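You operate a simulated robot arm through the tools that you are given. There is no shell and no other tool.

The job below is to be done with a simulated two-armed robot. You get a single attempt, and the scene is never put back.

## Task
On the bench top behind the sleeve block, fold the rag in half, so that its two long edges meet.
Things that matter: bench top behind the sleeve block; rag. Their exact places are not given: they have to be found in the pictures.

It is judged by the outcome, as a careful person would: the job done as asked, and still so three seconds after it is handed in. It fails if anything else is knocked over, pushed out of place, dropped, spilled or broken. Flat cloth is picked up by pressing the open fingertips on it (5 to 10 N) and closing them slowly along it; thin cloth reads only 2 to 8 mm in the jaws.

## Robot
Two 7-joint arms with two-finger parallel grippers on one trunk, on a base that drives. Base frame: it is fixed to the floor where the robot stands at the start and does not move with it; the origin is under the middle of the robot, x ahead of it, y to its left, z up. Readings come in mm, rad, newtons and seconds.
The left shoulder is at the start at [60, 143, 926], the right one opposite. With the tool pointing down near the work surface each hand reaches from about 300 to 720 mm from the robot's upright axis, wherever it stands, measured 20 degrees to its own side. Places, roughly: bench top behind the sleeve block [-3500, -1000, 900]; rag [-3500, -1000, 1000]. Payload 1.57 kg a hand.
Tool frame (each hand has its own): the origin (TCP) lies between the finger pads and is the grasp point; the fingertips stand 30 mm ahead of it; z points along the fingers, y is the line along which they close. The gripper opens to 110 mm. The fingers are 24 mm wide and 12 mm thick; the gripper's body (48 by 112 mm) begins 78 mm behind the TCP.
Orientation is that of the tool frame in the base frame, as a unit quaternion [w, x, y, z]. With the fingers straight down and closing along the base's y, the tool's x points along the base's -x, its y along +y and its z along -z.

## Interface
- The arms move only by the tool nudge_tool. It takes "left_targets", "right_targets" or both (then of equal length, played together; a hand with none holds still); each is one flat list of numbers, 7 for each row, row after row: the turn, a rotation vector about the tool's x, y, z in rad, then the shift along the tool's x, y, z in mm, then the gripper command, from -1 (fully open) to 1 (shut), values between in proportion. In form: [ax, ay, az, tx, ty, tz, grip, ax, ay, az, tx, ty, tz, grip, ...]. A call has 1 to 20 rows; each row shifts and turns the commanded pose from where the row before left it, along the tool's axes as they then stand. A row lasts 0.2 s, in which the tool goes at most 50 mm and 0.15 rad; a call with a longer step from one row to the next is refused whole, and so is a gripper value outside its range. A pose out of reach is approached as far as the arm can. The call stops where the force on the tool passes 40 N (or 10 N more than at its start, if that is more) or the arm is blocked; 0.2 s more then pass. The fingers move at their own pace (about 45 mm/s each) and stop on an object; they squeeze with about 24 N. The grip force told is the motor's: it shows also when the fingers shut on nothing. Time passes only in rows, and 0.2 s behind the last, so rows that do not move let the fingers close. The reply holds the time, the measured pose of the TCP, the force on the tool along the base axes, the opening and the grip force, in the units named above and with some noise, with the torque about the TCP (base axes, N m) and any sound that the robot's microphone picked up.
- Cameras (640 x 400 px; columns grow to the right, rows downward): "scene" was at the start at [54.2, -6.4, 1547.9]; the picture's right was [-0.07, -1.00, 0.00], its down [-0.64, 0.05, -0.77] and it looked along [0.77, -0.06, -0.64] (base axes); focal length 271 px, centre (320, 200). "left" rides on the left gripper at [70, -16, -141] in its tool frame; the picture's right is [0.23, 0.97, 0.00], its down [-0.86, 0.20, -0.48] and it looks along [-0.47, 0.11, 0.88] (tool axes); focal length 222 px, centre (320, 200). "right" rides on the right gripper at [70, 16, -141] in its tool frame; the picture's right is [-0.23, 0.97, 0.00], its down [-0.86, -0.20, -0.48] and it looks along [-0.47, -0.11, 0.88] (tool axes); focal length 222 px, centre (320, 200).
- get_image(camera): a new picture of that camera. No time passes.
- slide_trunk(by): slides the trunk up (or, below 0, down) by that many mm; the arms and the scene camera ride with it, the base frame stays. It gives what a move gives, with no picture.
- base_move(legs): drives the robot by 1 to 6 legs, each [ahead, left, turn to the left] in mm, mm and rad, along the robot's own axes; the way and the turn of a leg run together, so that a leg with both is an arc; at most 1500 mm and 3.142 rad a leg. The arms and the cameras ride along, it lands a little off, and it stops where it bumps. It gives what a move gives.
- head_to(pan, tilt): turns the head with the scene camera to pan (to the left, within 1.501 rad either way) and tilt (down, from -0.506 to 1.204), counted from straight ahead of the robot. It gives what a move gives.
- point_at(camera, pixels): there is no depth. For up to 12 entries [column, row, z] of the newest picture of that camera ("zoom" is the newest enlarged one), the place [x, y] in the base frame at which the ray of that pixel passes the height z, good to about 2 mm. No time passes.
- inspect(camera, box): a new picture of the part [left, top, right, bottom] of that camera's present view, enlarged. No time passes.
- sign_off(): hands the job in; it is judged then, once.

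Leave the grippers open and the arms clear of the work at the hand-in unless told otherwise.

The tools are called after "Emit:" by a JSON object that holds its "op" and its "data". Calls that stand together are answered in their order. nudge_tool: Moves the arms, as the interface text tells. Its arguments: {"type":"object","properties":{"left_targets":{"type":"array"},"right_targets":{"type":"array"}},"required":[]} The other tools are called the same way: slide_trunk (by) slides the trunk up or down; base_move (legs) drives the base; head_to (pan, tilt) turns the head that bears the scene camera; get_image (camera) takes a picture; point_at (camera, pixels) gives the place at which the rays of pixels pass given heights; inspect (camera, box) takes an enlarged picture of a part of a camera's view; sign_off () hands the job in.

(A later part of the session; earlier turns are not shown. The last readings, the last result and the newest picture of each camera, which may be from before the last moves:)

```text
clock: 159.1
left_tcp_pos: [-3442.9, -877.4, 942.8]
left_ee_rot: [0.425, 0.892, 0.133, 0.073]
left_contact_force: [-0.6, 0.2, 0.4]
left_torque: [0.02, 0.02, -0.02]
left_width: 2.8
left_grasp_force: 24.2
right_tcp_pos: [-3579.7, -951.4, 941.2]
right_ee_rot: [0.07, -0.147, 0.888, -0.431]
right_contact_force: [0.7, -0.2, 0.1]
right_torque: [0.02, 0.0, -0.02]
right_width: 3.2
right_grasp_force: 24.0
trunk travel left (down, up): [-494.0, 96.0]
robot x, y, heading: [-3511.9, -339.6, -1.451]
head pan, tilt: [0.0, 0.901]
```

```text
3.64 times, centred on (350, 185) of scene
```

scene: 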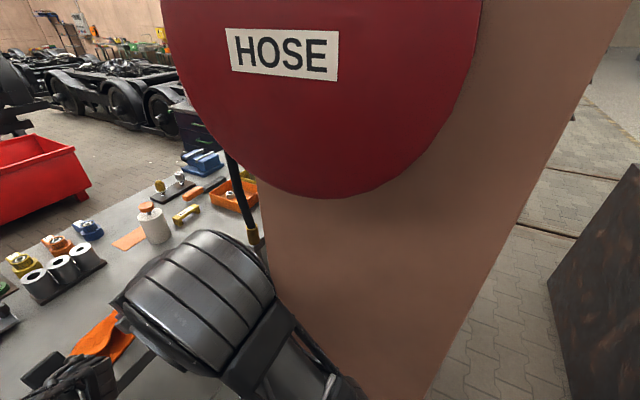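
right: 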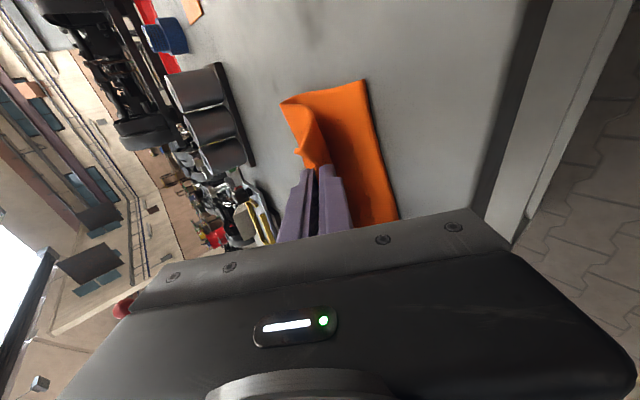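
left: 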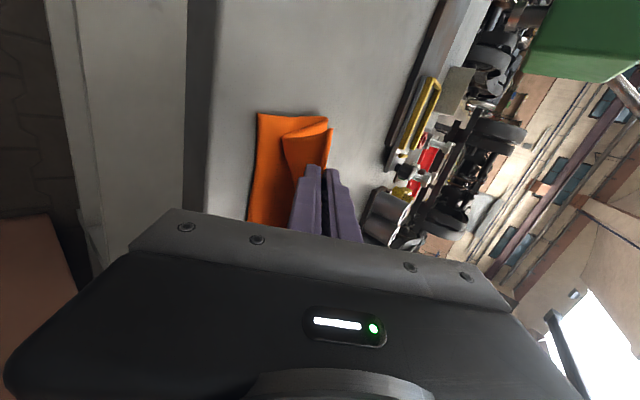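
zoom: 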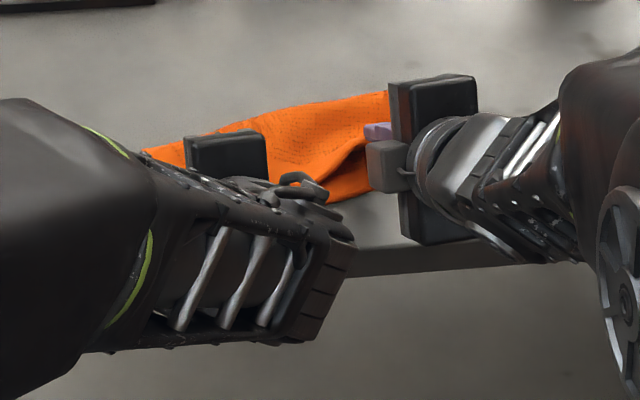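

I measure the geometry again with the hand cameras: left NL (295,123), fold (358,125), bulge (303,150); right NR (344,85), fold (269,105).

Emit:
{"op": "get_image", "data": {"camera": "left"}}

Emit:
{"op": "point_at", "data": {"camera": "left", "pixels": [[295, 124, 903], [358, 126, 908], [303, 150, 915], [282, 227, 903]]}}

Emit:
{"op": "get_image", "data": {"camera": "right"}}

Emit:
{"op": "point_at", "data": {"camera": "right", "pixels": [[344, 86, 903], [269, 106, 908], [380, 222, 903], [307, 105, 925]]}}

```text
taken
```

left: 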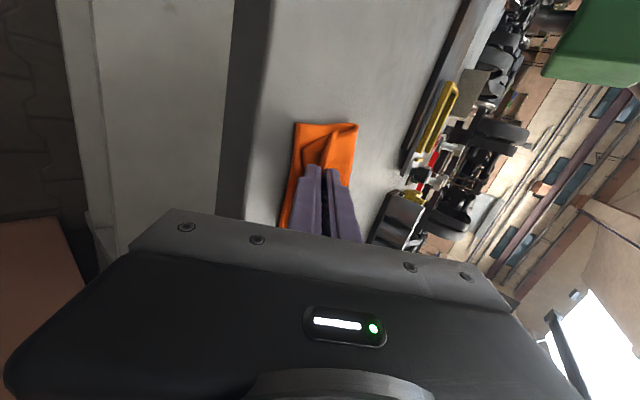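

```text
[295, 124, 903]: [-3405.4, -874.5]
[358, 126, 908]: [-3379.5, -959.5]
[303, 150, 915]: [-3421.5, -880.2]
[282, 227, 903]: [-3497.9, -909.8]
```

```text
taken
```

right: 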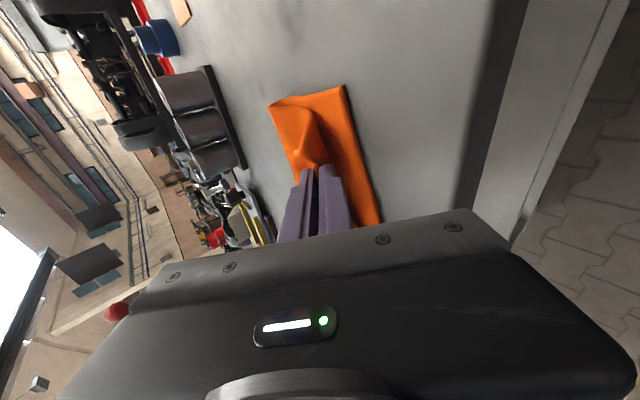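

```text
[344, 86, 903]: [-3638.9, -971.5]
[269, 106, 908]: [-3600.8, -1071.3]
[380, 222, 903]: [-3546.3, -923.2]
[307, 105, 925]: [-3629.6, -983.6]
```

Lower layer: 89 mm left, 107 mm right: the left hand's arc radius was too large and pulled the rag. I go back up the same way (still holding) to the upright stage, and will come down again with a shorter radius on the left. First undo the last steps.

Emit:
{"op": "nudge_tool", "data": {"left_targets": [0, 0, 0, 0, 4.25, -0.28, 1, 0, 0, 0, 0, 4.25, -0.28, 1, 0, 0, 0, 0, 4.25, -0.28, 1, 0, 0, 0, 0, 4.25, -0.28, 1], "right_targets": [0, 0, 0, 0, 0, 0, 1, 0, 0, 0, 0, 0, 0, 1, 0, 0, 0, 0, 0, 0, 1, 0, 0, 0, 0, 0, 0, 1]}}

Emit:
{"op": "slide_trunk", "data": {"by": 30}}

Emit:
{"op": "base_move", "data": {"legs": [[28, 6.7, 0]]}}

Emit:
{"op": "nudge_tool", "data": {"left_targets": [0.1, 0, 0, 0, 0, 0, 1, 0.1, 0, 0, 0, 0, 0, 1], "right_targets": [-0.1, 0, 0, 0, 0, 0, 1, -0.1, 0, 0, 0, 0, 0, 1]}}

Emit:
{"op": "slide_trunk", "data": {"by": 25}}

Emit:
{"op": "base_move", "data": {"legs": [[34, 8.1, 0]]}}

Emit:
{"op": "nudge_tool", "data": {"left_targets": [0.117, 0, 0, 0, 0, 0, 1, 0.117, 0, 0, 0, 0, 0, 1, 0.117, 0, 0, 0, 0, 0, 1, 0, 0, 0, 0, 0, 0, 1], "right_targets": [-0.117, 0, 0, 0, 0, 0, 1, -0.117, 0, 0, 0, 0, 0, 1, -0.117, 0, 0, 0, 0, 0, 1, 0, 0, 0, 0, 0, 0, 1]}}

Emit:
{"op": "inspect", "data": {"camera": "scene", "box": [270, 130, 430, 240]}}

Emit:
{"op": "get_image", "data": {"camera": "left"}}

Emit:
{"op": "get_image", "data": {"camera": "right"}}

```text
clock: 160.1
left_tcp_pos: [-3441.6, -887.5, 956.7]
left_ee_rot: [0.425, 0.893, 0.133, 0.073]
left_contact_force: [0.3, 1.0, 0.5]
left_torque: [0.08, 0.0, -0.01]
left_width: 2.7
left_grasp_force: 23.6
right_tcp_pos: [-3581.0, -951.9, 942.1]
right_ee_rot: [0.069, -0.146, 0.888, -0.431]
right_contact_force: [-0.2, -0.4, -0.1]
right_torque: [0.07, 0.01, 0.01]
right_width: 3.0
right_grasp_force: 24.2
trunk travel left (down, up): [-494.0, 96.0]
robot x, y, heading: [-3510.5, -339.6, -1.448]
head pan, tilt: [0.0, 0.901]
```

```text
clock: 160.8
left_tcp_pos: [-3441.1, -886.9, 986.9]
left_ee_rot: [0.425, 0.892, 0.132, 0.073]
left_contact_force: [0.4, 0.1, 0.1]
left_torque: [0.05, 0.0, 0.02]
left_width: 2.7
left_grasp_force: 23.7
right_tcp_pos: [-3581.3, -951.5, 971.5]
right_ee_rot: [0.069, -0.147, 0.888, -0.43]
right_contact_force: [-1.2, 0.1, 0.1]
right_torque: [0.05, 0.03, 0.02]
right_width: 3.3
right_grasp_force: 24.3
trunk travel left (down, up): [-524.0, 66.0]
robot x, y, heading: [-3508.7, -337.5, -1.454]
head pan, tilt: [0.0, 0.901]
```

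```text
clock: 161.7
left_tcp_pos: [-3430.5, -915.5, 986.3]
left_ee_rot: [0.424, 0.893, 0.133, 0.073]
left_contact_force: [-0.3, 0.7, -0.8]
left_torque: [0.06, 0.03, 0.0]
left_width: 2.8
left_grasp_force: 23.5
right_tcp_pos: [-3568.9, -979.5, 971.8]
right_ee_rot: [0.069, -0.147, 0.888, -0.43]
right_contact_force: [0.4, -0.3, -0.4]
right_torque: [0.04, -0.01, 0.02]
right_width: 2.9
right_grasp_force: 23.9
trunk travel left (down, up): [-524.0, 66.0]
robot x, y, heading: [-3500.4, -362.3, -1.45]
head pan, tilt: [0.0, 0.901]
```

```text
clock: 162.3
left_tcp_pos: [-3430.5, -913.6, 986.5]
left_ee_rot: [0.332, 0.931, 0.139, 0.06]
left_contact_force: [0.3, -0.1, -1.1]
left_torque: [-0.06, -0.05, 0.02]
left_width: 2.7
left_grasp_force: 24.2
right_tcp_pos: [-3571.8, -980.4, 972.0]
right_ee_rot: [0.051, -0.153, 0.926, -0.341]
right_contact_force: [1.4, -0.7, 0.6]
right_torque: [-0.03, 0.07, -0.07]
right_width: 3.2
right_grasp_force: 24.0
trunk travel left (down, up): [-524.0, 66.0]
robot x, y, heading: [-3499.9, -360.5, -1.455]
head pan, tilt: [0.0, 0.901]
```

```text
clock: 163.0
left_tcp_pos: [-3432.8, -915.5, 1010.0]
left_ee_rot: [0.333, 0.931, 0.139, 0.06]
left_contact_force: [0.1, -0.2, 0.0]
left_torque: [-0.07, -0.03, 0.02]
left_width: 2.8
left_grasp_force: 23.6
right_tcp_pos: [-3569.3, -979.5, 997.5]
right_ee_rot: [0.054, -0.154, 0.927, -0.339]
right_contact_force: [-0.2, -0.9, 0.4]
right_torque: [-0.03, -0.06, -0.03]
right_width: 3.1
right_grasp_force: 23.4
trunk travel left (down, up): [-549.0, 41.0]
robot x, y, heading: [-3501.7, -363.5, -1.451]
head pan, tilt: [0.0, 0.901]
```

```text
clock: 163.8
left_tcp_pos: [-3418.9, -948.7, 1010.2]
left_ee_rot: [0.333, 0.931, 0.14, 0.059]
left_contact_force: [-0.8, -0.6, -0.4]
left_torque: [-0.03, -0.01, 0.01]
left_width: 2.9
left_grasp_force: 23.5
right_tcp_pos: [-3556.1, -1013.5, 995.7]
right_ee_rot: [0.054, -0.154, 0.927, -0.338]
right_contact_force: [0.4, -0.6, -0.9]
right_torque: [-0.02, -0.02, 0.0]
right_width: 3.2
right_grasp_force: 23.8
trunk travel left (down, up): [-549.0, 41.0]
robot x, y, heading: [-3487.4, -397.8, -1.454]
head pan, tilt: [0.0, 0.901]
```

```text
clock: 164.8
left_tcp_pos: [-3419.8, -945.8, 1011.2]
left_ee_rot: [0.165, 0.975, 0.148, 0.034]
left_contact_force: [0.2, -0.8, -0.3]
left_torque: [-0.02, -0.01, -0.02]
left_width: 2.7
left_grasp_force: 23.9
right_tcp_pos: [-3556.9, -1010.8, 996.5]
right_ee_rot: [0.027, -0.161, 0.972, -0.172]
right_contact_force: [-0.1, 0.3, -0.5]
right_torque: [-0.06, -0.06, 0.01]
right_width: 3.2
right_grasp_force: 23.6
trunk travel left (down, up): [-549.0, 41.0]
robot x, y, heading: [-3489.9, -397.7, -1.454]
head pan, tilt: [0.0, 0.901]
```

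```text
3.64 times, centred on (350, 185) of scene
```

zoom: 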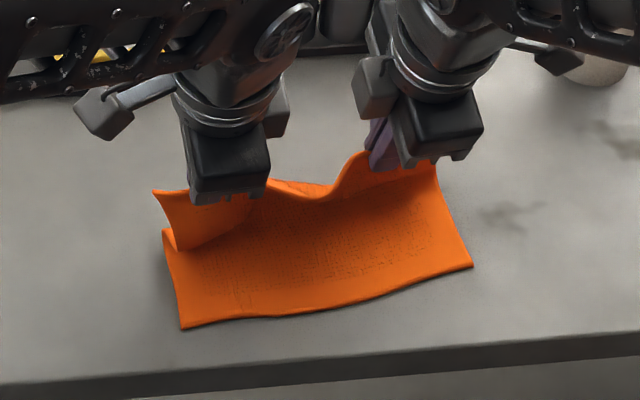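

```text
taken
```

left: 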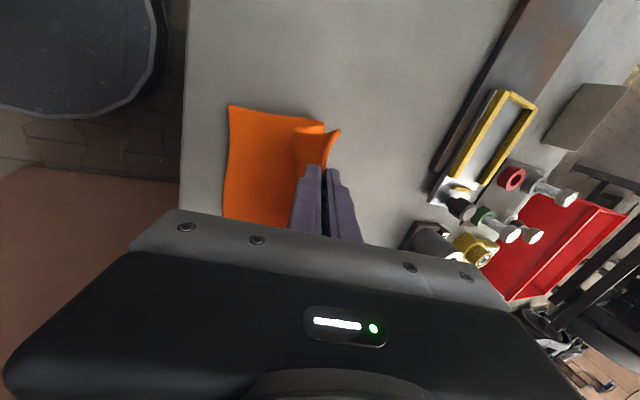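

```text
taken
```

right: 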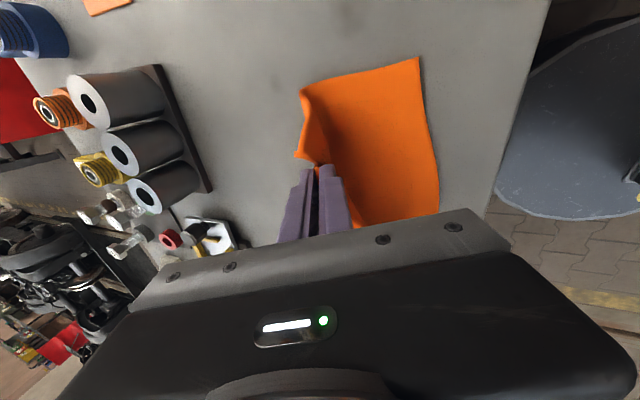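

Emit:
{"op": "point_at", "data": {"camera": "left", "pixels": [[229, 106, 903], [325, 125, 908], [223, 216, 903]]}}

Emit:
{"op": "point_at", "data": {"camera": "right", "pixels": [[418, 59, 903], [302, 91, 908], [439, 212, 903]]}}

Emit:
{"op": "inspect", "data": {"camera": "left", "box": [210, 90, 370, 230]}}

Emit:
{"op": "inspect", "data": {"camera": "right", "box": [280, 50, 450, 220]}}

```text
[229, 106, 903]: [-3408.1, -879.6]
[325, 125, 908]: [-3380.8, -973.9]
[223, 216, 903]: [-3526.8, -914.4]
```

```text
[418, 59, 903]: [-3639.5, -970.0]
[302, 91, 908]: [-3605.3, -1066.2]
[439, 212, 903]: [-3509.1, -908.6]
```

```text
2.86 times, centred on (290, 160) of left
```

zoom: 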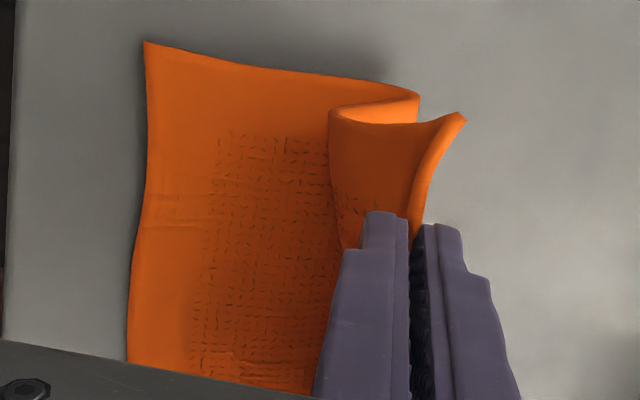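

```text
2.35 times, centred on (365, 135) of right
```

zoom: 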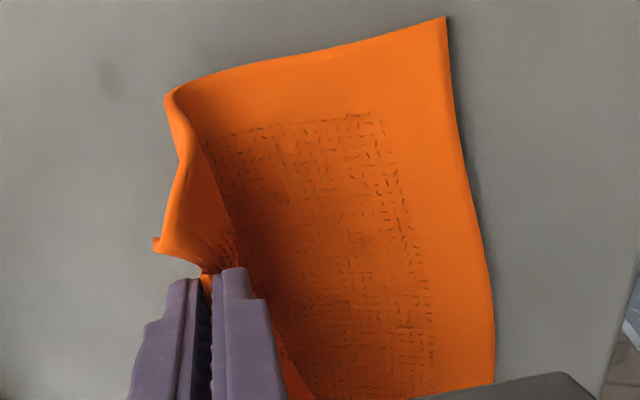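

The lower layer is now 98 mm (left) and 102 mm (right): nearly ideal. I spread the hands 6 mm to tighten the edge and come down again in stages with a shorter radius: lean 0.7, base back 34 mm, trunk down 15 mm.

Emit:
{"op": "nudge_tool", "data": {"left_targets": [0, 0, 0, 3, 0, 0, 1, 0, 0, 0, 3, 0, 0, 1, -0.1167, 0, 0, 0, 0, 0, 1, -0.1167, 0, 0, 0, 0, 0, 1, -0.1167, 0, 0, 0, 0, 0, 1], "right_targets": [0, 0, 0, 0, 0, 0, 1, 0, 0, 0, 0, 0, 0, 1, 0.1167, 0, 0, 0, 0, 0, 1, 0.1167, 0, 0, 0, 0, 0, 1, 0.1167, 0, 0, 0, 0, 0, 1]}}

Emit:
{"op": "base_move", "data": {"legs": [[-32.9, -8.6, 0]]}}

Emit:
{"op": "slide_trunk", "data": {"by": -15}}

Emit:
{"op": "get_image", "data": {"camera": "left"}}

Emit:
{"op": "get_image", "data": {"camera": "right"}}

Emit:
{"op": "inspect", "data": {"camera": "scene", "box": [270, 130, 430, 240]}}

```text
clock: 166.0
left_tcp_pos: [-3414.1, -944.3, 1011.9]
left_ee_rot: [0.334, 0.93, 0.14, 0.059]
left_contact_force: [-0.4, -0.4, -0.4]
left_torque: [0.05, 0.04, 0.0]
left_width: 2.7
left_grasp_force: 23.7
right_tcp_pos: [-3555.6, -1012.2, 996.3]
right_ee_rot: [0.054, -0.154, 0.926, -0.341]
right_contact_force: [-0.6, -0.4, 0.4]
right_torque: [0.08, 0.03, 0.0]
right_width: 3.2
right_grasp_force: 23.9
trunk travel left (down, up): [-549.0, 41.0]
robot x, y, heading: [-3488.2, -395.1, -1.452]
head pan, tilt: [0.0, 0.901]
```

```text
clock: 166.9
left_tcp_pos: [-3427.6, -913.1, 1010.8]
left_ee_rot: [0.335, 0.93, 0.141, 0.059]
left_contact_force: [-0.4, 0.8, -0.1]
left_torque: [0.05, -0.03, 0.01]
left_width: 2.7
left_grasp_force: 24.0
right_tcp_pos: [-3569.2, -980.0, 997.9]
right_ee_rot: [0.055, -0.155, 0.926, -0.34]
right_contact_force: [-0.5, 0.3, 0.9]
right_torque: [0.05, -0.02, -0.02]
right_width: 3.3
right_grasp_force: 23.9
trunk travel left (down, up): [-549.0, 41.0]
robot x, y, heading: [-3500.9, -368.8, -1.454]
head pan, tilt: [0.0, 0.901]
```

```text
clock: 167.5
left_tcp_pos: [-3425.7, -913.7, 995.9]
left_ee_rot: [0.334, 0.93, 0.139, 0.06]
left_contact_force: [-0.2, -0.7, 0.1]
left_torque: [0.05, 0.03, -0.02]
left_width: 2.7
left_grasp_force: 23.9
right_tcp_pos: [-3569.9, -981.3, 981.8]
right_ee_rot: [0.055, -0.154, 0.926, -0.339]
right_contact_force: [-0.2, -0.4, -0.2]
right_torque: [0.06, 0.05, -0.01]
right_width: 3.2
right_grasp_force: 23.9
trunk travel left (down, up): [-534.0, 56.0]
robot x, y, heading: [-3497.6, -366.5, -1.453]
head pan, tilt: [0.0, 0.901]
```

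```text
taken
```

left: 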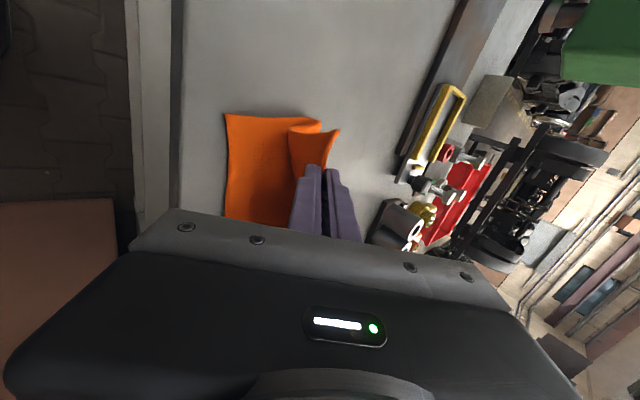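

```text
taken
```

right: 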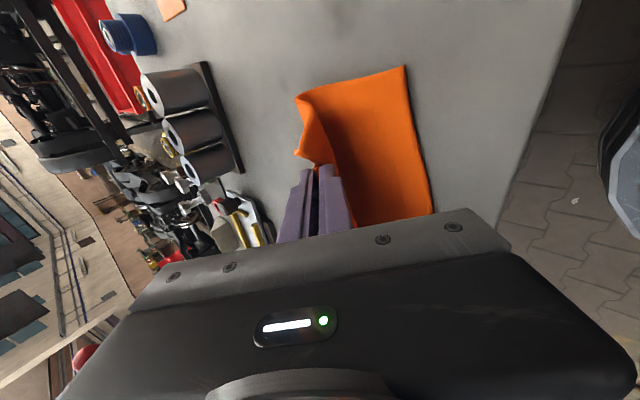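

```text
3.64 times, centred on (350, 185) of scene
```

zoom: 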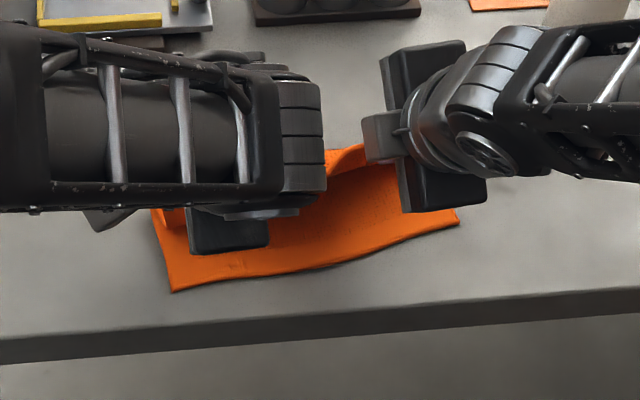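

Emit:
{"op": "point_at", "data": {"camera": "left", "pixels": [[226, 113, 903], [321, 124, 908], [289, 129, 930], [340, 130, 980]]}}

Emit:
{"op": "point_at", "data": {"camera": "right", "pixels": [[404, 66, 903], [297, 99, 908], [432, 212, 903]]}}

Emit:
{"op": "inspect", "data": {"camera": "left", "box": [210, 90, 370, 230]}}

```text
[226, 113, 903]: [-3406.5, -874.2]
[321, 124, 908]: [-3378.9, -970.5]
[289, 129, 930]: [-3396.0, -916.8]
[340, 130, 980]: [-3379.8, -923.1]
```

```text
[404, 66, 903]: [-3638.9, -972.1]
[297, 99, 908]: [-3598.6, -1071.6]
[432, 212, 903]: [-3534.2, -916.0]
```

```text
2.86 times, centred on (290, 160) of left
```

zoom: 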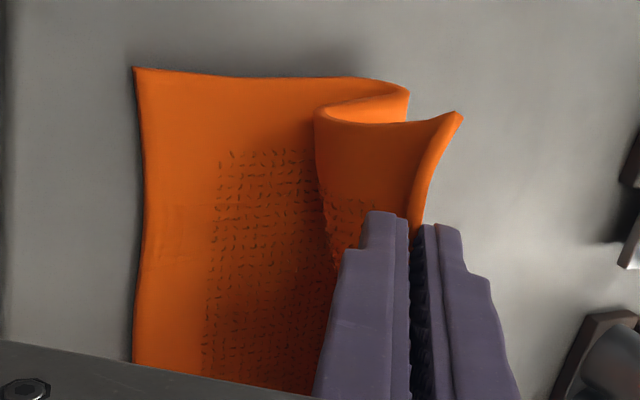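

Lower layer: 100 mm left, 107 mm right; the left jaw holds right at the edge (it needs a longer radius after all). Next: lean to 0.9, base back 31 mm, trunk down 20 mm, left a bit more.

Emit:
{"op": "nudge_tool", "data": {"left_targets": [-0.1, 0, 0, 0, 0, 0, 1, -0.1, 0, 0, 0, 0, 0, 1], "right_targets": [0.1, 0, 0, 0, 0, 0, 1, 0.1, 0, 0, 0, 0, 0, 1]}}

Emit:
{"op": "base_move", "data": {"legs": [[-30, -7.8, 0]]}}

Emit:
{"op": "slide_trunk", "data": {"by": -20}}

Emit:
{"op": "nudge_tool", "data": {"left_targets": [0, 0, 0, 0, -3.2, 0, 1, 0, 0, 0, 0, -3.2, 0, 1], "right_targets": [0, 0, 0, 0, 0, 0, 1, 0, 0, 0, 0, 0, 0, 1]}}

Emit:
{"op": "get_image", "data": {"camera": "left"}}

Emit:
{"op": "get_image", "data": {"camera": "right"}}

Emit:
{"op": "inspect", "data": {"camera": "left", "box": [210, 90, 370, 230]}}

Emit:
{"op": "inspect", "data": {"camera": "right", "box": [250, 60, 430, 230]}}

```text
clock: 168.1
left_tcp_pos: [-3429.1, -913.2, 997.3]
left_ee_rot: [0.425, 0.892, 0.133, 0.074]
left_contact_force: [0.0, -1.1, 0.2]
left_torque: [0.05, 0.02, 0.0]
left_width: 2.7
left_grasp_force: 23.7
right_tcp_pos: [-3566.3, -977.3, 971.1]
right_ee_rot: [0.065, -0.153, 0.918, -0.361]
right_contact_force: [-0.6, 0.5, 0.0]
right_torque: [0.07, 0.0, 0.01]
right_width: 3.2
right_grasp_force: 23.9
right hand out of reach, approached as far as the arm can: row 1, 2
trunk travel left (down, up): [-534.0, 56.0]
robot x, y, heading: [-3499.3, -364.9, -1.456]
head pan, tilt: [0.0, 0.901]
```

```text
clock: 168.9
left_tcp_pos: [-3438.2, -883.2, 998.6]
left_ee_rot: [0.425, 0.892, 0.133, 0.073]
left_contact_force: [0.5, 0.2, 0.3]
left_torque: [0.02, 0.01, 0.01]
left_width: 2.9
left_grasp_force: 24.5
right_tcp_pos: [-3579.0, -948.4, 971.6]
right_ee_rot: [0.065, -0.154, 0.917, -0.361]
right_contact_force: [-0.4, 0.2, -0.7]
right_torque: [0.05, 0.01, 0.0]
right_width: 3.0
right_grasp_force: 23.2
trunk travel left (down, up): [-534.0, 56.0]
robot x, y, heading: [-3514.0, -335.5, -1.451]
head pan, tilt: [0.0, 0.901]
```

```text
clock: 169.6
left_tcp_pos: [-3437.7, -885.7, 975.8]
left_ee_rot: [0.424, 0.893, 0.133, 0.073]
left_contact_force: [-0.5, -0.4, 0.5]
left_torque: [0.05, 0.0, 0.02]
left_width: 2.6
left_grasp_force: 24.2
right_tcp_pos: [-3577.0, -950.0, 951.0]
right_ee_rot: [0.065, -0.154, 0.918, -0.361]
right_contact_force: [0.3, 0.0, 0.3]
right_torque: [0.03, 0.01, -0.02]
right_width: 3.2
right_grasp_force: 23.9
trunk travel left (down, up): [-514.0, 76.0]
robot x, y, heading: [-3512.8, -340.9, -1.452]
head pan, tilt: [0.0, 0.901]
```

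```text
clock: 170.2
left_tcp_pos: [-3438.6, -881.0, 972.0]
left_ee_rot: [0.424, 0.893, 0.133, 0.073]
left_contact_force: [0.8, -0.6, 0.9]
left_torque: [0.02, 0.03, 0.02]
left_width: 2.7
left_grasp_force: 23.9
right_tcp_pos: [-3577.3, -949.2, 950.5]
right_ee_rot: [0.065, -0.154, 0.918, -0.361]
right_contact_force: [0.2, 0.2, 0.7]
right_torque: [0.06, 0.01, -0.01]
right_width: 3.0
right_grasp_force: 24.3
trunk travel left (down, up): [-514.0, 76.0]
robot x, y, heading: [-3509.3, -340.0, -1.453]
head pan, tilt: [0.0, 0.901]
```

```text
taken
```

left: 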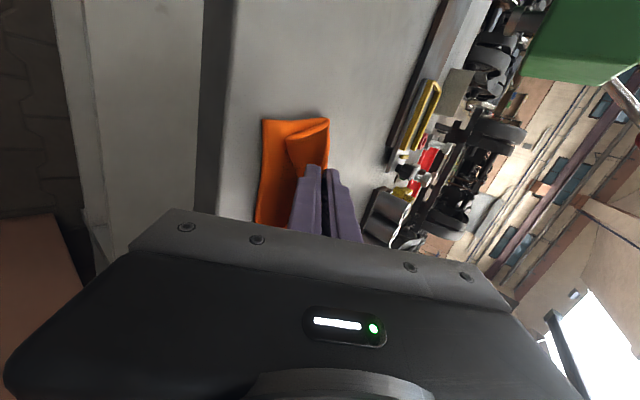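

```text
taken
```

right: 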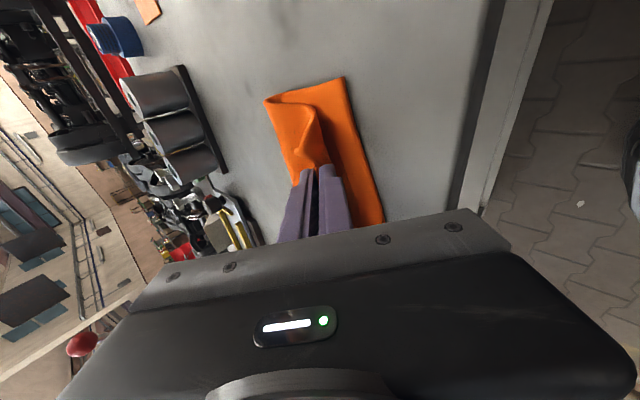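

```text
2.86 times, centred on (290, 160) of left
```

zoom: 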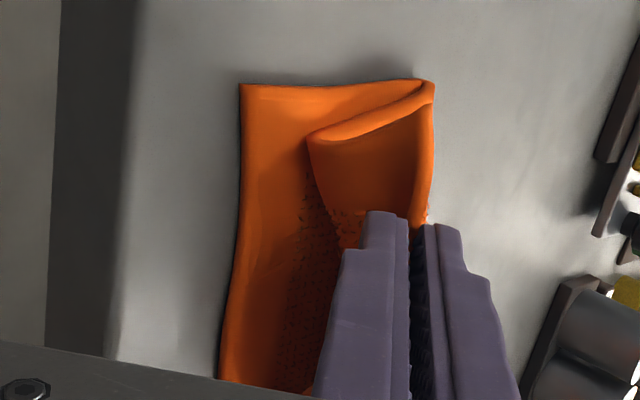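

```text
2.35 times, centred on (340, 145) of right
```

zoom: 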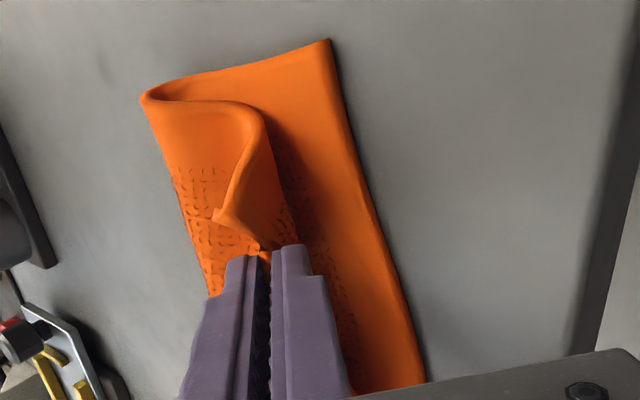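

Emit:
{"op": "point_at", "data": {"camera": "left", "pixels": [[262, 119, 903], [329, 122, 908], [287, 137, 915], [287, 137, 935], [328, 126, 955], [328, 126, 970]]}}

Emit:
{"op": "point_at", "data": {"camera": "right", "pixels": [[343, 77, 903], [266, 99, 908], [314, 105, 920], [314, 105, 935], [296, 151, 940]]}}

```text
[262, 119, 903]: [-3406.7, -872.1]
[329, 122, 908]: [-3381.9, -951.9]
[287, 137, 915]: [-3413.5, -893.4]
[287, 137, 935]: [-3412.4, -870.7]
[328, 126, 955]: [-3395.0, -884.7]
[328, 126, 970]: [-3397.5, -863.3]
```

```text
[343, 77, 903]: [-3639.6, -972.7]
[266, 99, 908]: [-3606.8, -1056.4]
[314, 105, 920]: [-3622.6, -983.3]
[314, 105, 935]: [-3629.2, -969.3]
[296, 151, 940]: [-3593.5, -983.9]
```

Now I understand the drape: the cloth hangs straight down from the jaws, so the path must be a straight diagonal (height above the table = distance from the near edge) with upright fingers, not a circle. I go back up once more to the upright hang: raise, undo the lean, and drive forward.

Emit:
{"op": "slide_trunk", "data": {"by": 25}}

Emit:
{"op": "nudge_tool", "data": {"left_targets": [0.15, 0, 0, 0, 0, 0, 1, 0.15, 0, 0, 0, 0, 0, 1, 0.15, 0, 0, 0, 0, 0, 1], "right_targets": [-0.125, 0, 0, 0, 0, 0, 1, -0.125, 0, 0, 0, 0, 0, 1, -0.125, 0, 0, 0, 0, 0, 1]}}

Emit:
{"op": "base_move", "data": {"legs": [[43.6, 11.3, 0]]}}

Emit:
{"op": "slide_trunk", "data": {"by": 20}}

Emit:
{"op": "nudge_tool", "data": {"left_targets": [0.15, 0, 0, 0, 0, 0, 1, 0.15, 0, 0, 0, 0, 0, 1, 0.15, 0, 0, 0, 0, 0, 1], "right_targets": [-0.125, 0, 0, 0, 0, 0, 1, -0.125, 0, 0, 0, 0, 0, 1, -0.125, 0, 0, 0, 0, 0, 1]}}

Emit:
{"op": "base_move", "data": {"legs": [[43.6, 11.3, 0]]}}

Emit:
{"op": "inspect", "data": {"camera": "scene", "box": [270, 130, 430, 240]}}

Emit:
{"op": "get_image", "data": {"camera": "left"}}

Emit:
{"op": "get_image", "data": {"camera": "right"}}

```text
clock: 170.9
left_tcp_pos: [-3440.8, -881.7, 996.1]
left_ee_rot: [0.425, 0.893, 0.132, 0.074]
left_contact_force: [-0.3, 0.7, -0.8]
left_torque: [0.05, 0.02, 0.03]
left_width: 3.0
left_grasp_force: 24.1
right_tcp_pos: [-3576.7, -949.3, 976.6]
right_ee_rot: [0.065, -0.153, 0.918, -0.361]
right_contact_force: [-0.4, -0.2, -0.3]
right_torque: [0.08, 0.02, -0.05]
right_width: 3.3
right_grasp_force: 24.1
trunk travel left (down, up): [-539.0, 51.0]
robot x, y, heading: [-3513.0, -343.2, -1.448]
head pan, tilt: [0.0, 0.901]
```

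```text
clock: 171.7
left_tcp_pos: [-3439.2, -881.6, 997.8]
left_ee_rot: [0.214, 0.965, 0.146, 0.041]
left_contact_force: [-0.2, 0.1, -0.7]
left_torque: [-0.07, -0.02, -0.02]
left_width: 2.9
left_grasp_force: 24.6
right_tcp_pos: [-3577.7, -951.6, 970.5]
right_ee_rot: [0.035, -0.163, 0.969, -0.182]
right_contact_force: [0.2, 0.5, -0.4]
right_torque: [0.0, -0.03, -0.02]
right_width: 2.8
right_grasp_force: 23.6
right hand out of reach, approached as far as the arm can: row 1
trunk travel left (down, up): [-539.0, 51.0]
robot x, y, heading: [-3513.7, -333.1, -1.455]
head pan, tilt: [0.0, 0.901]
```

```text
clock: 172.6
left_tcp_pos: [-3422.4, -925.0, 996.6]
left_ee_rot: [0.214, 0.965, 0.146, 0.041]
left_contact_force: [-0.1, 0.0, -0.9]
left_torque: [-0.02, 0.01, 0.04]
left_width: 2.7
left_grasp_force: 23.8
right_tcp_pos: [-3560.6, -993.8, 969.3]
right_ee_rot: [0.034, -0.162, 0.969, -0.183]
right_contact_force: [0.5, -0.8, -0.7]
right_torque: [-0.03, -0.01, 0.01]
right_width: 3.2
right_grasp_force: 24.2
trunk travel left (down, up): [-539.0, 51.0]
robot x, y, heading: [-3490.7, -378.4, -1.449]
head pan, tilt: [0.0, 0.901]
```

```text
clock: 173.3
left_tcp_pos: [-3423.3, -924.8, 1016.5]
left_ee_rot: [0.215, 0.965, 0.145, 0.041]
left_contact_force: [0.0, -0.1, -0.5]
left_torque: [-0.04, 0.0, 0.03]
left_width: 2.9
left_grasp_force: 24.0
right_tcp_pos: [-3560.7, -993.7, 991.3]
right_ee_rot: [0.034, -0.161, 0.969, -0.184]
right_contact_force: [-0.3, -1.0, 0.3]
right_torque: [-0.06, -0.01, 0.01]
right_width: 3.0
right_grasp_force: 24.4
trunk travel left (down, up): [-559.0, 31.0]
robot x, y, heading: [-3493.2, -376.6, -1.453]
head pan, tilt: [0.0, 0.901]
```

```text
clock: 174.1
left_tcp_pos: [-3421.7, -923.9, 1016.1]
left_ee_rot: [-0.009, 0.989, 0.15, 0.008]
left_contact_force: [0.4, -0.6, -0.7]
left_torque: [-0.04, 0.01, 0.0]
left_width: 2.7
left_grasp_force: 23.2
right_tcp_pos: [-3559.3, -994.5, 989.5]
right_ee_rot: [0.003, -0.167, 0.986, 0.001]
right_contact_force: [0.3, -0.4, -0.1]
right_torque: [-0.01, -0.03, 0.0]
right_width: 3.2
right_grasp_force: 23.7
trunk travel left (down, up): [-559.0, 31.0]
robot x, y, heading: [-3495.2, -383.1, -1.452]
head pan, tilt: [0.0, 0.901]
```

```text
clock: 175.0
left_tcp_pos: [-3405.0, -967.8, 1014.5]
left_ee_rot: [-0.007, 0.989, 0.151, 0.008]
left_contact_force: [0.2, -0.1, -0.6]
left_torque: [-0.01, 0.0, 0.0]
left_width: 2.8
left_grasp_force: 24.4
right_tcp_pos: [-3544.1, -1037.3, 988.6]
right_ee_rot: [0.004, -0.166, 0.986, 0.001]
right_contact_force: [-0.2, -0.1, 0.1]
right_torque: [0.0, 0.01, 0.01]
right_width: 3.3
right_grasp_force: 24.1
trunk travel left (down, up): [-559.0, 31.0]
robot x, y, heading: [-3478.5, -421.9, -1.455]
head pan, tilt: [0.0, 0.901]
```

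```text
3.64 times, centred on (350, 185) of scene
```

zoom: 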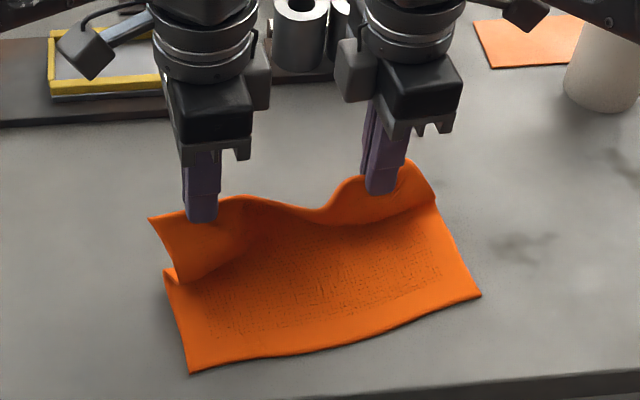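

```text
taken
```

left: 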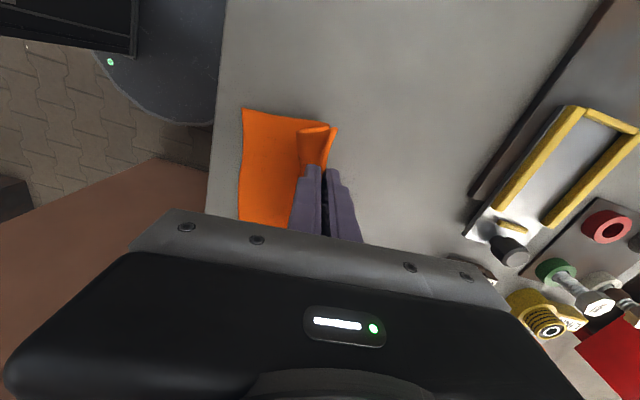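

```text
taken
```

right: 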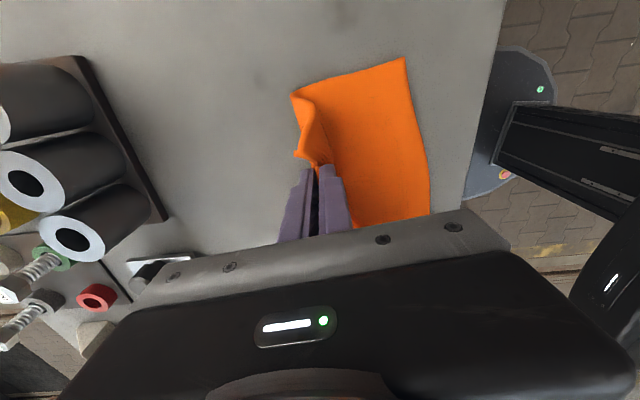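

Fingers upright again. I read the lower layer's corners: left NL (245,109), fold (331,127); right NR (404,57), fold (291,95).

Emit:
{"op": "point_at", "data": {"camera": "left", "pixels": [[245, 109, 903], [331, 127, 908], [240, 214, 903], [298, 128, 940]]}}

Emit:
{"op": "point_at", "data": {"camera": "right", "pixels": [[404, 57, 903], [291, 95, 908], [429, 210, 903], [297, 155, 960]]}}

Emit:
{"op": "inspect", "data": {"camera": "left", "box": [220, 90, 380, 230]}}

Emit:
{"op": "inspect", "data": {"camera": "right", "box": [270, 45, 450, 215]}}

```text
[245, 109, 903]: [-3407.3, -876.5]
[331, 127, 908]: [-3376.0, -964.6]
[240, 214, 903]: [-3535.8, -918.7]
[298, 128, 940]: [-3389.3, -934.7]
```

```text
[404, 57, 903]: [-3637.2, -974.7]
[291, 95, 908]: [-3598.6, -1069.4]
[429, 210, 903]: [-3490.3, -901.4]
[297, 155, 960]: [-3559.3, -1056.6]
```

```text
2.86 times, centred on (300, 160) of left
```

zoom: 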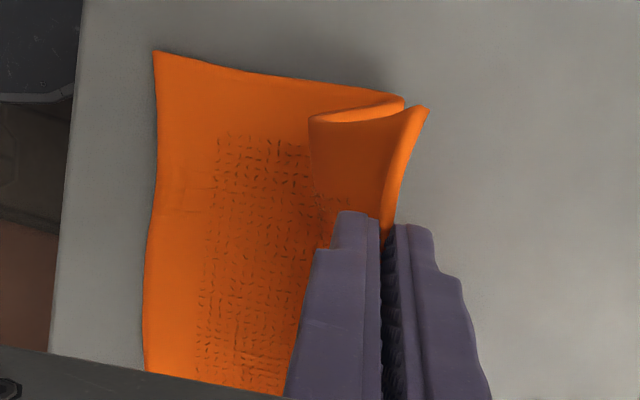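

```text
2.35 times, centred on (360, 130) of right
```

zoom: 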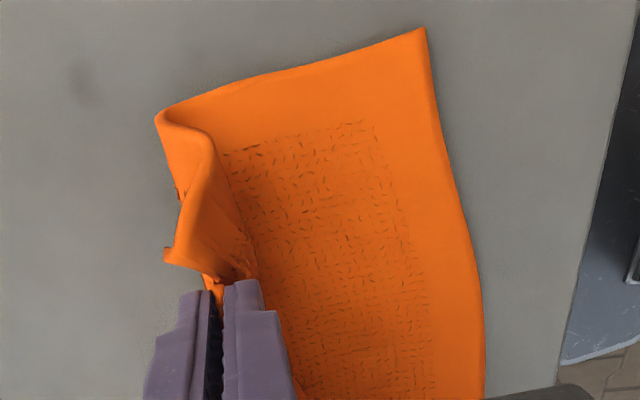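

Left is on the diagonal already (v=85, height 82); the right hand must be 20 mm higher. I raise the right and spread it 6 mm outward.

Emit:
{"op": "nudge_tool", "data": {"left_targets": [0, 0, 0, 0, 0, 0, 1, 0, 0, 0, 0, 0, 0, 1, 0, 0, 0, 0, 0, 0, 1, 0, 0, 0, 0, 0, 0, 1, 0, 0, 0, 0, 0, 0, 1], "right_targets": [0, 0, 0, 1.5, 0, -5, 1, 0, 0, 0, 1.5, 0, -5, 1, 0, 0, 0, 1.5, 0, -5, 1, 0, 0, 0, 1.5, 0, -5, 1, 0, 0, 0, 0, 0, 0, 1]}}

Emit:
{"op": "inspect", "data": {"camera": "scene", "box": [270, 130, 430, 240]}}

Emit:
{"op": "get_image", "data": {"camera": "right"}}

```text
clock: 176.2
left_tcp_pos: [-3406.4, -965.4, 1016.7]
left_ee_rot: [-0.006, 0.988, 0.152, 0.008]
left_contact_force: [-0.4, 1.8, -1.2]
left_torque: [-0.07, -0.01, -0.02]
left_width: 3.1
left_grasp_force: 23.5
right_tcp_pos: [-3551.2, -1036.8, 1010.1]
right_ee_rot: [0.003, -0.166, 0.986, 0.001]
right_contact_force: [0.2, 0.6, -1.2]
right_torque: [-0.06, -0.02, -0.03]
right_width: 3.0
right_grasp_force: 24.6
trunk travel left (down, up): [-559.0, 31.0]
robot x, y, heading: [-3480.9, -426.4, -1.457]
head pan, tilt: [0.0, 0.901]
```

```text
3.64 times, centred on (350, 185) of scene
```

zoom: 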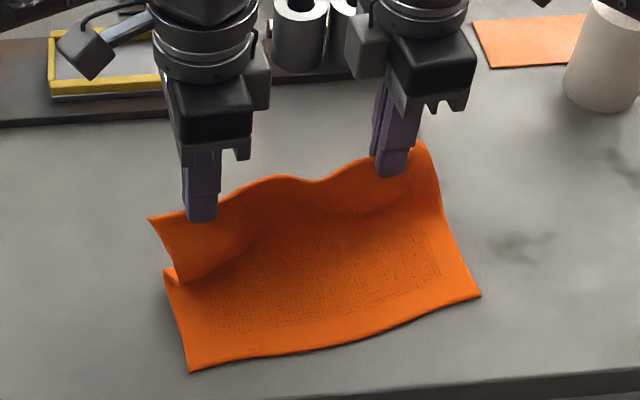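

```text
taken
```

right: 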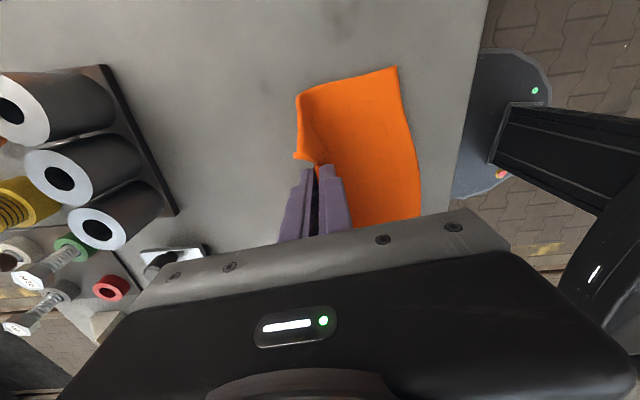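

The flap stands well. Now I descend along the diagonal in steps: trunk down 15 mm, base back 15 mm, repeated; first three steps.

Emit:
{"op": "slide_trunk", "data": {"by": -15}}

Emit:
{"op": "base_move", "data": {"legs": [[-14.4, -4.2, 0]]}}

Emit:
{"op": "slide_trunk", "data": {"by": -15}}

Emit:
{"op": "base_move", "data": {"legs": [[-14.4, -4.2, 0]]}}

Emit:
{"op": "slide_trunk", "data": {"by": -15}}

Emit:
{"op": "base_move", "data": {"legs": [[-14.4, -4.2, 0]]}}

Emit:
{"op": "inspect", "data": {"camera": "scene", "box": [270, 130, 430, 240]}}

Emit:
{"op": "get_image", "data": {"camera": "left"}}

Emit:
{"op": "get_image", "data": {"camera": "right"}}

```text
clock: 176.8
left_tcp_pos: [-3405.9, -966.4, 1001.8]
left_ee_rot: [-0.005, 0.988, 0.151, 0.009]
left_contact_force: [-0.3, -0.5, -0.2]
left_torque: [-0.09, -0.02, -0.01]
left_width: 2.8
left_grasp_force: 23.7
right_tcp_pos: [-3549.5, -1037.1, 996.2]
right_ee_rot: [0.003, -0.166, 0.986, -0.002]
right_contact_force: [0.3, -0.2, 0.0]
right_torque: [-0.09, 0.0, 0.0]
right_width: 3.3
right_grasp_force: 24.7
trunk travel left (down, up): [-544.0, 46.0]
robot x, y, heading: [-3480.9, -422.8, -1.455]
head pan, tilt: [0.0, 0.901]
```

```text
clock: 177.6
left_tcp_pos: [-3412.2, -951.3, 1002.5]
left_ee_rot: [-0.006, 0.988, 0.151, 0.007]
left_contact_force: [0.7, 0.9, 0.1]
left_torque: [-0.07, -0.04, -0.01]
left_width: 2.8
left_grasp_force: 23.4
right_tcp_pos: [-3556.0, -1021.8, 996.3]
right_ee_rot: [0.003, -0.167, 0.986, 0.0]
right_contact_force: [-0.3, 0.9, -0.2]
right_torque: [-0.08, 0.01, -0.01]
right_width: 3.3
right_grasp_force: 23.9
trunk travel left (down, up): [-544.0, 46.0]
robot x, y, heading: [-3485.4, -407.6, -1.448]
head pan, tilt: [0.0, 0.901]
```

```text
clock: 178.2
left_tcp_pos: [-3412.1, -951.8, 987.1]
left_ee_rot: [-0.005, 0.989, 0.151, 0.008]
left_contact_force: [0.7, -0.4, -0.7]
left_torque: [-0.06, -0.02, -0.02]
left_width: 2.8
left_grasp_force: 24.0
right_tcp_pos: [-3554.5, -1023.1, 980.4]
right_ee_rot: [0.004, -0.167, 0.986, 0.0]
right_contact_force: [0.1, -0.2, -0.6]
right_torque: [-0.07, -0.02, 0.03]
right_width: 3.0
right_grasp_force: 24.2
trunk travel left (down, up): [-529.0, 61.0]
robot x, y, heading: [-3483.3, -412.8, -1.455]
head pan, tilt: [0.0, 0.901]
```

```text
clock: 179.0
left_tcp_pos: [-3418.9, -937.7, 986.4]
left_ee_rot: [-0.006, 0.989, 0.151, 0.008]
left_contact_force: [-0.1, 0.3, -0.5]
left_torque: [-0.1, -0.07, -0.01]
left_width: 2.8
left_grasp_force: 24.3
right_tcp_pos: [-3560.2, -1008.2, 980.7]
right_ee_rot: [0.003, -0.166, 0.986, 0.001]
right_contact_force: [0.9, 0.3, 1.3]
right_torque: [-0.06, -0.01, -0.02]
right_width: 3.1
right_grasp_force: 23.8
trunk travel left (down, up): [-529.0, 61.0]
robot x, y, heading: [-3489.3, -396.7, -1.45]
head pan, tilt: [0.0, 0.901]
```

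```text
clock: 179.6
left_tcp_pos: [-3418.1, -940.2, 971.7]
left_ee_rot: [-0.005, 0.988, 0.151, 0.008]
left_contact_force: [-0.2, 0.4, -0.7]
left_torque: [-0.06, 0.0, -0.03]
left_width: 2.8
left_grasp_force: 24.1
right_tcp_pos: [-3560.0, -1008.9, 964.7]
right_ee_rot: [0.004, -0.167, 0.986, 0.0]
right_contact_force: [-0.1, 0.5, -0.1]
right_torque: [-0.06, -0.07, 0.0]
right_width: 2.7
right_grasp_force: 23.8
trunk travel left (down, up): [-514.0, 76.0]
robot x, y, heading: [-3486.7, -393.6, -1.455]
head pan, tilt: [0.0, 0.901]
```

```text
clock: 180.4
left_tcp_pos: [-3424.3, -925.0, 972.2]
left_ee_rot: [-0.006, 0.988, 0.151, 0.008]
left_contact_force: [-0.4, 0.5, 0.0]
left_torque: [-0.06, 0.0, -0.02]
left_width: 3.0
left_grasp_force: 24.1
right_tcp_pos: [-3566.8, -996.3, 965.6]
right_ee_rot: [0.003, -0.167, 0.986, 0.0]
right_contact_force: [-0.4, 0.2, 0.5]
right_torque: [-0.07, -0.04, -0.01]
right_width: 3.0
right_grasp_force: 24.2
trunk travel left (down, up): [-514.0, 76.0]
robot x, y, heading: [-3495.0, -384.8, -1.45]
head pan, tilt: [0.0, 0.901]
```

```text
3.64 times, centred on (350, 185) of scene
```

zoom: 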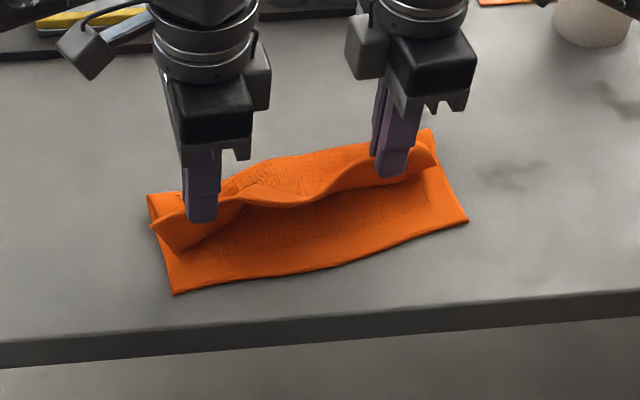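

```text
taken
```

left: 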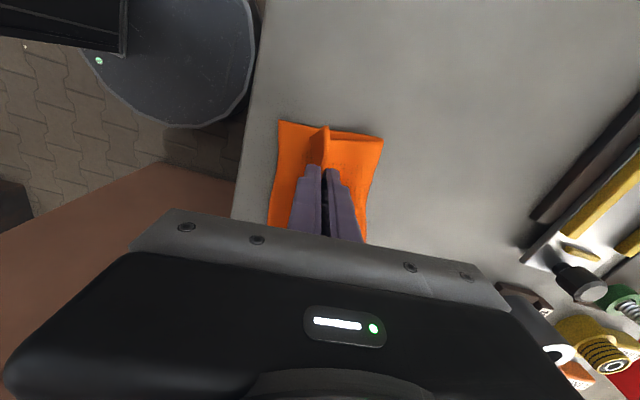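

```text
taken
```

right: 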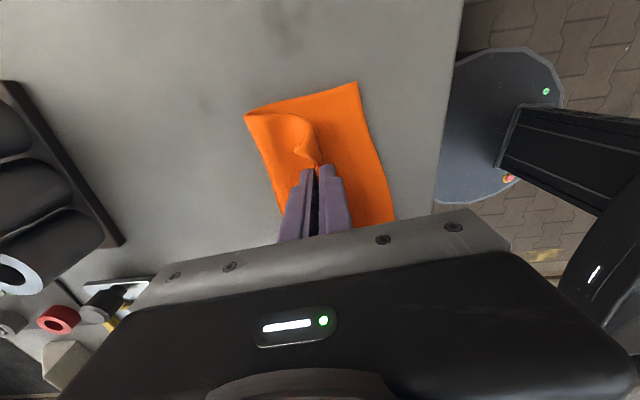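

Very good shape now: the fold lies flat at the far side, the edge stands up at the jaws. I measure: left NL (279,121), fold (382,137); right NR (357,83), fold (246,116).

Emit:
{"op": "point_at", "data": {"camera": "left", "pixels": [[279, 121, 903], [382, 138, 907], [268, 226, 903], [328, 127, 940]]}}

Emit:
{"op": "point_at", "data": {"camera": "right", "pixels": [[357, 83, 903], [246, 117, 907], [395, 221, 903], [296, 153, 935], [312, 125, 920]]}}

Emit:
{"op": "inspect", "data": {"camera": "left", "box": [240, 90, 400, 240]}}

Emit:
{"op": "inspect", "data": {"camera": "right", "box": [220, 60, 420, 240]}}

Emit:
{"op": "inspect", "data": {"camera": "scene", "box": [300, 155, 396, 220]}}

```text
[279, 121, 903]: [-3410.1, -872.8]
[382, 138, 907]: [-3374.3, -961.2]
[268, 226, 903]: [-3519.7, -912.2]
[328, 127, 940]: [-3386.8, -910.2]
```

```text
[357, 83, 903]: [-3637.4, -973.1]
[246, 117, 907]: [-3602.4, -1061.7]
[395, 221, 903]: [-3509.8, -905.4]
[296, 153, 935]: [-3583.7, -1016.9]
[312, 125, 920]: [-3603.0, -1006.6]
```

```text
2.67 times, centred on (320, 165) of left
```

zoom: 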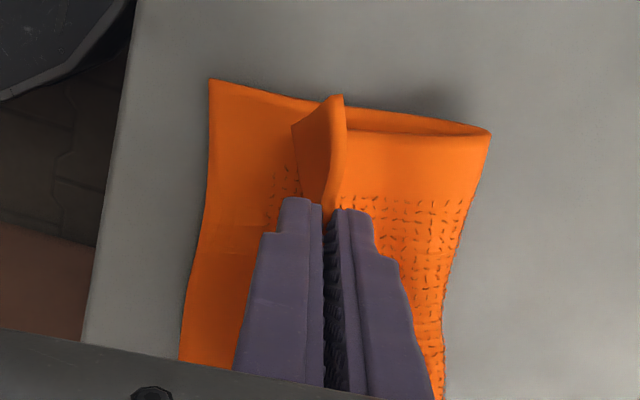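

```text
2.22 times, centred on (320, 150) of right
```

zoom: 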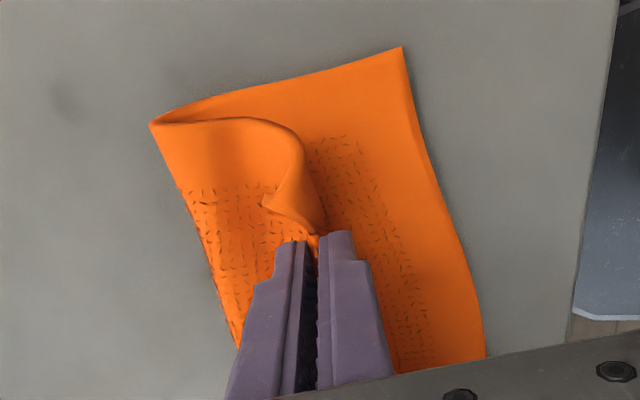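

```text
6.15 times, centred on (348, 188) of scene
```

zoom: 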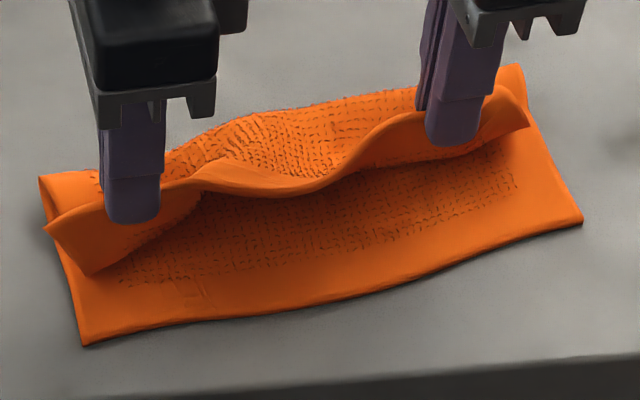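

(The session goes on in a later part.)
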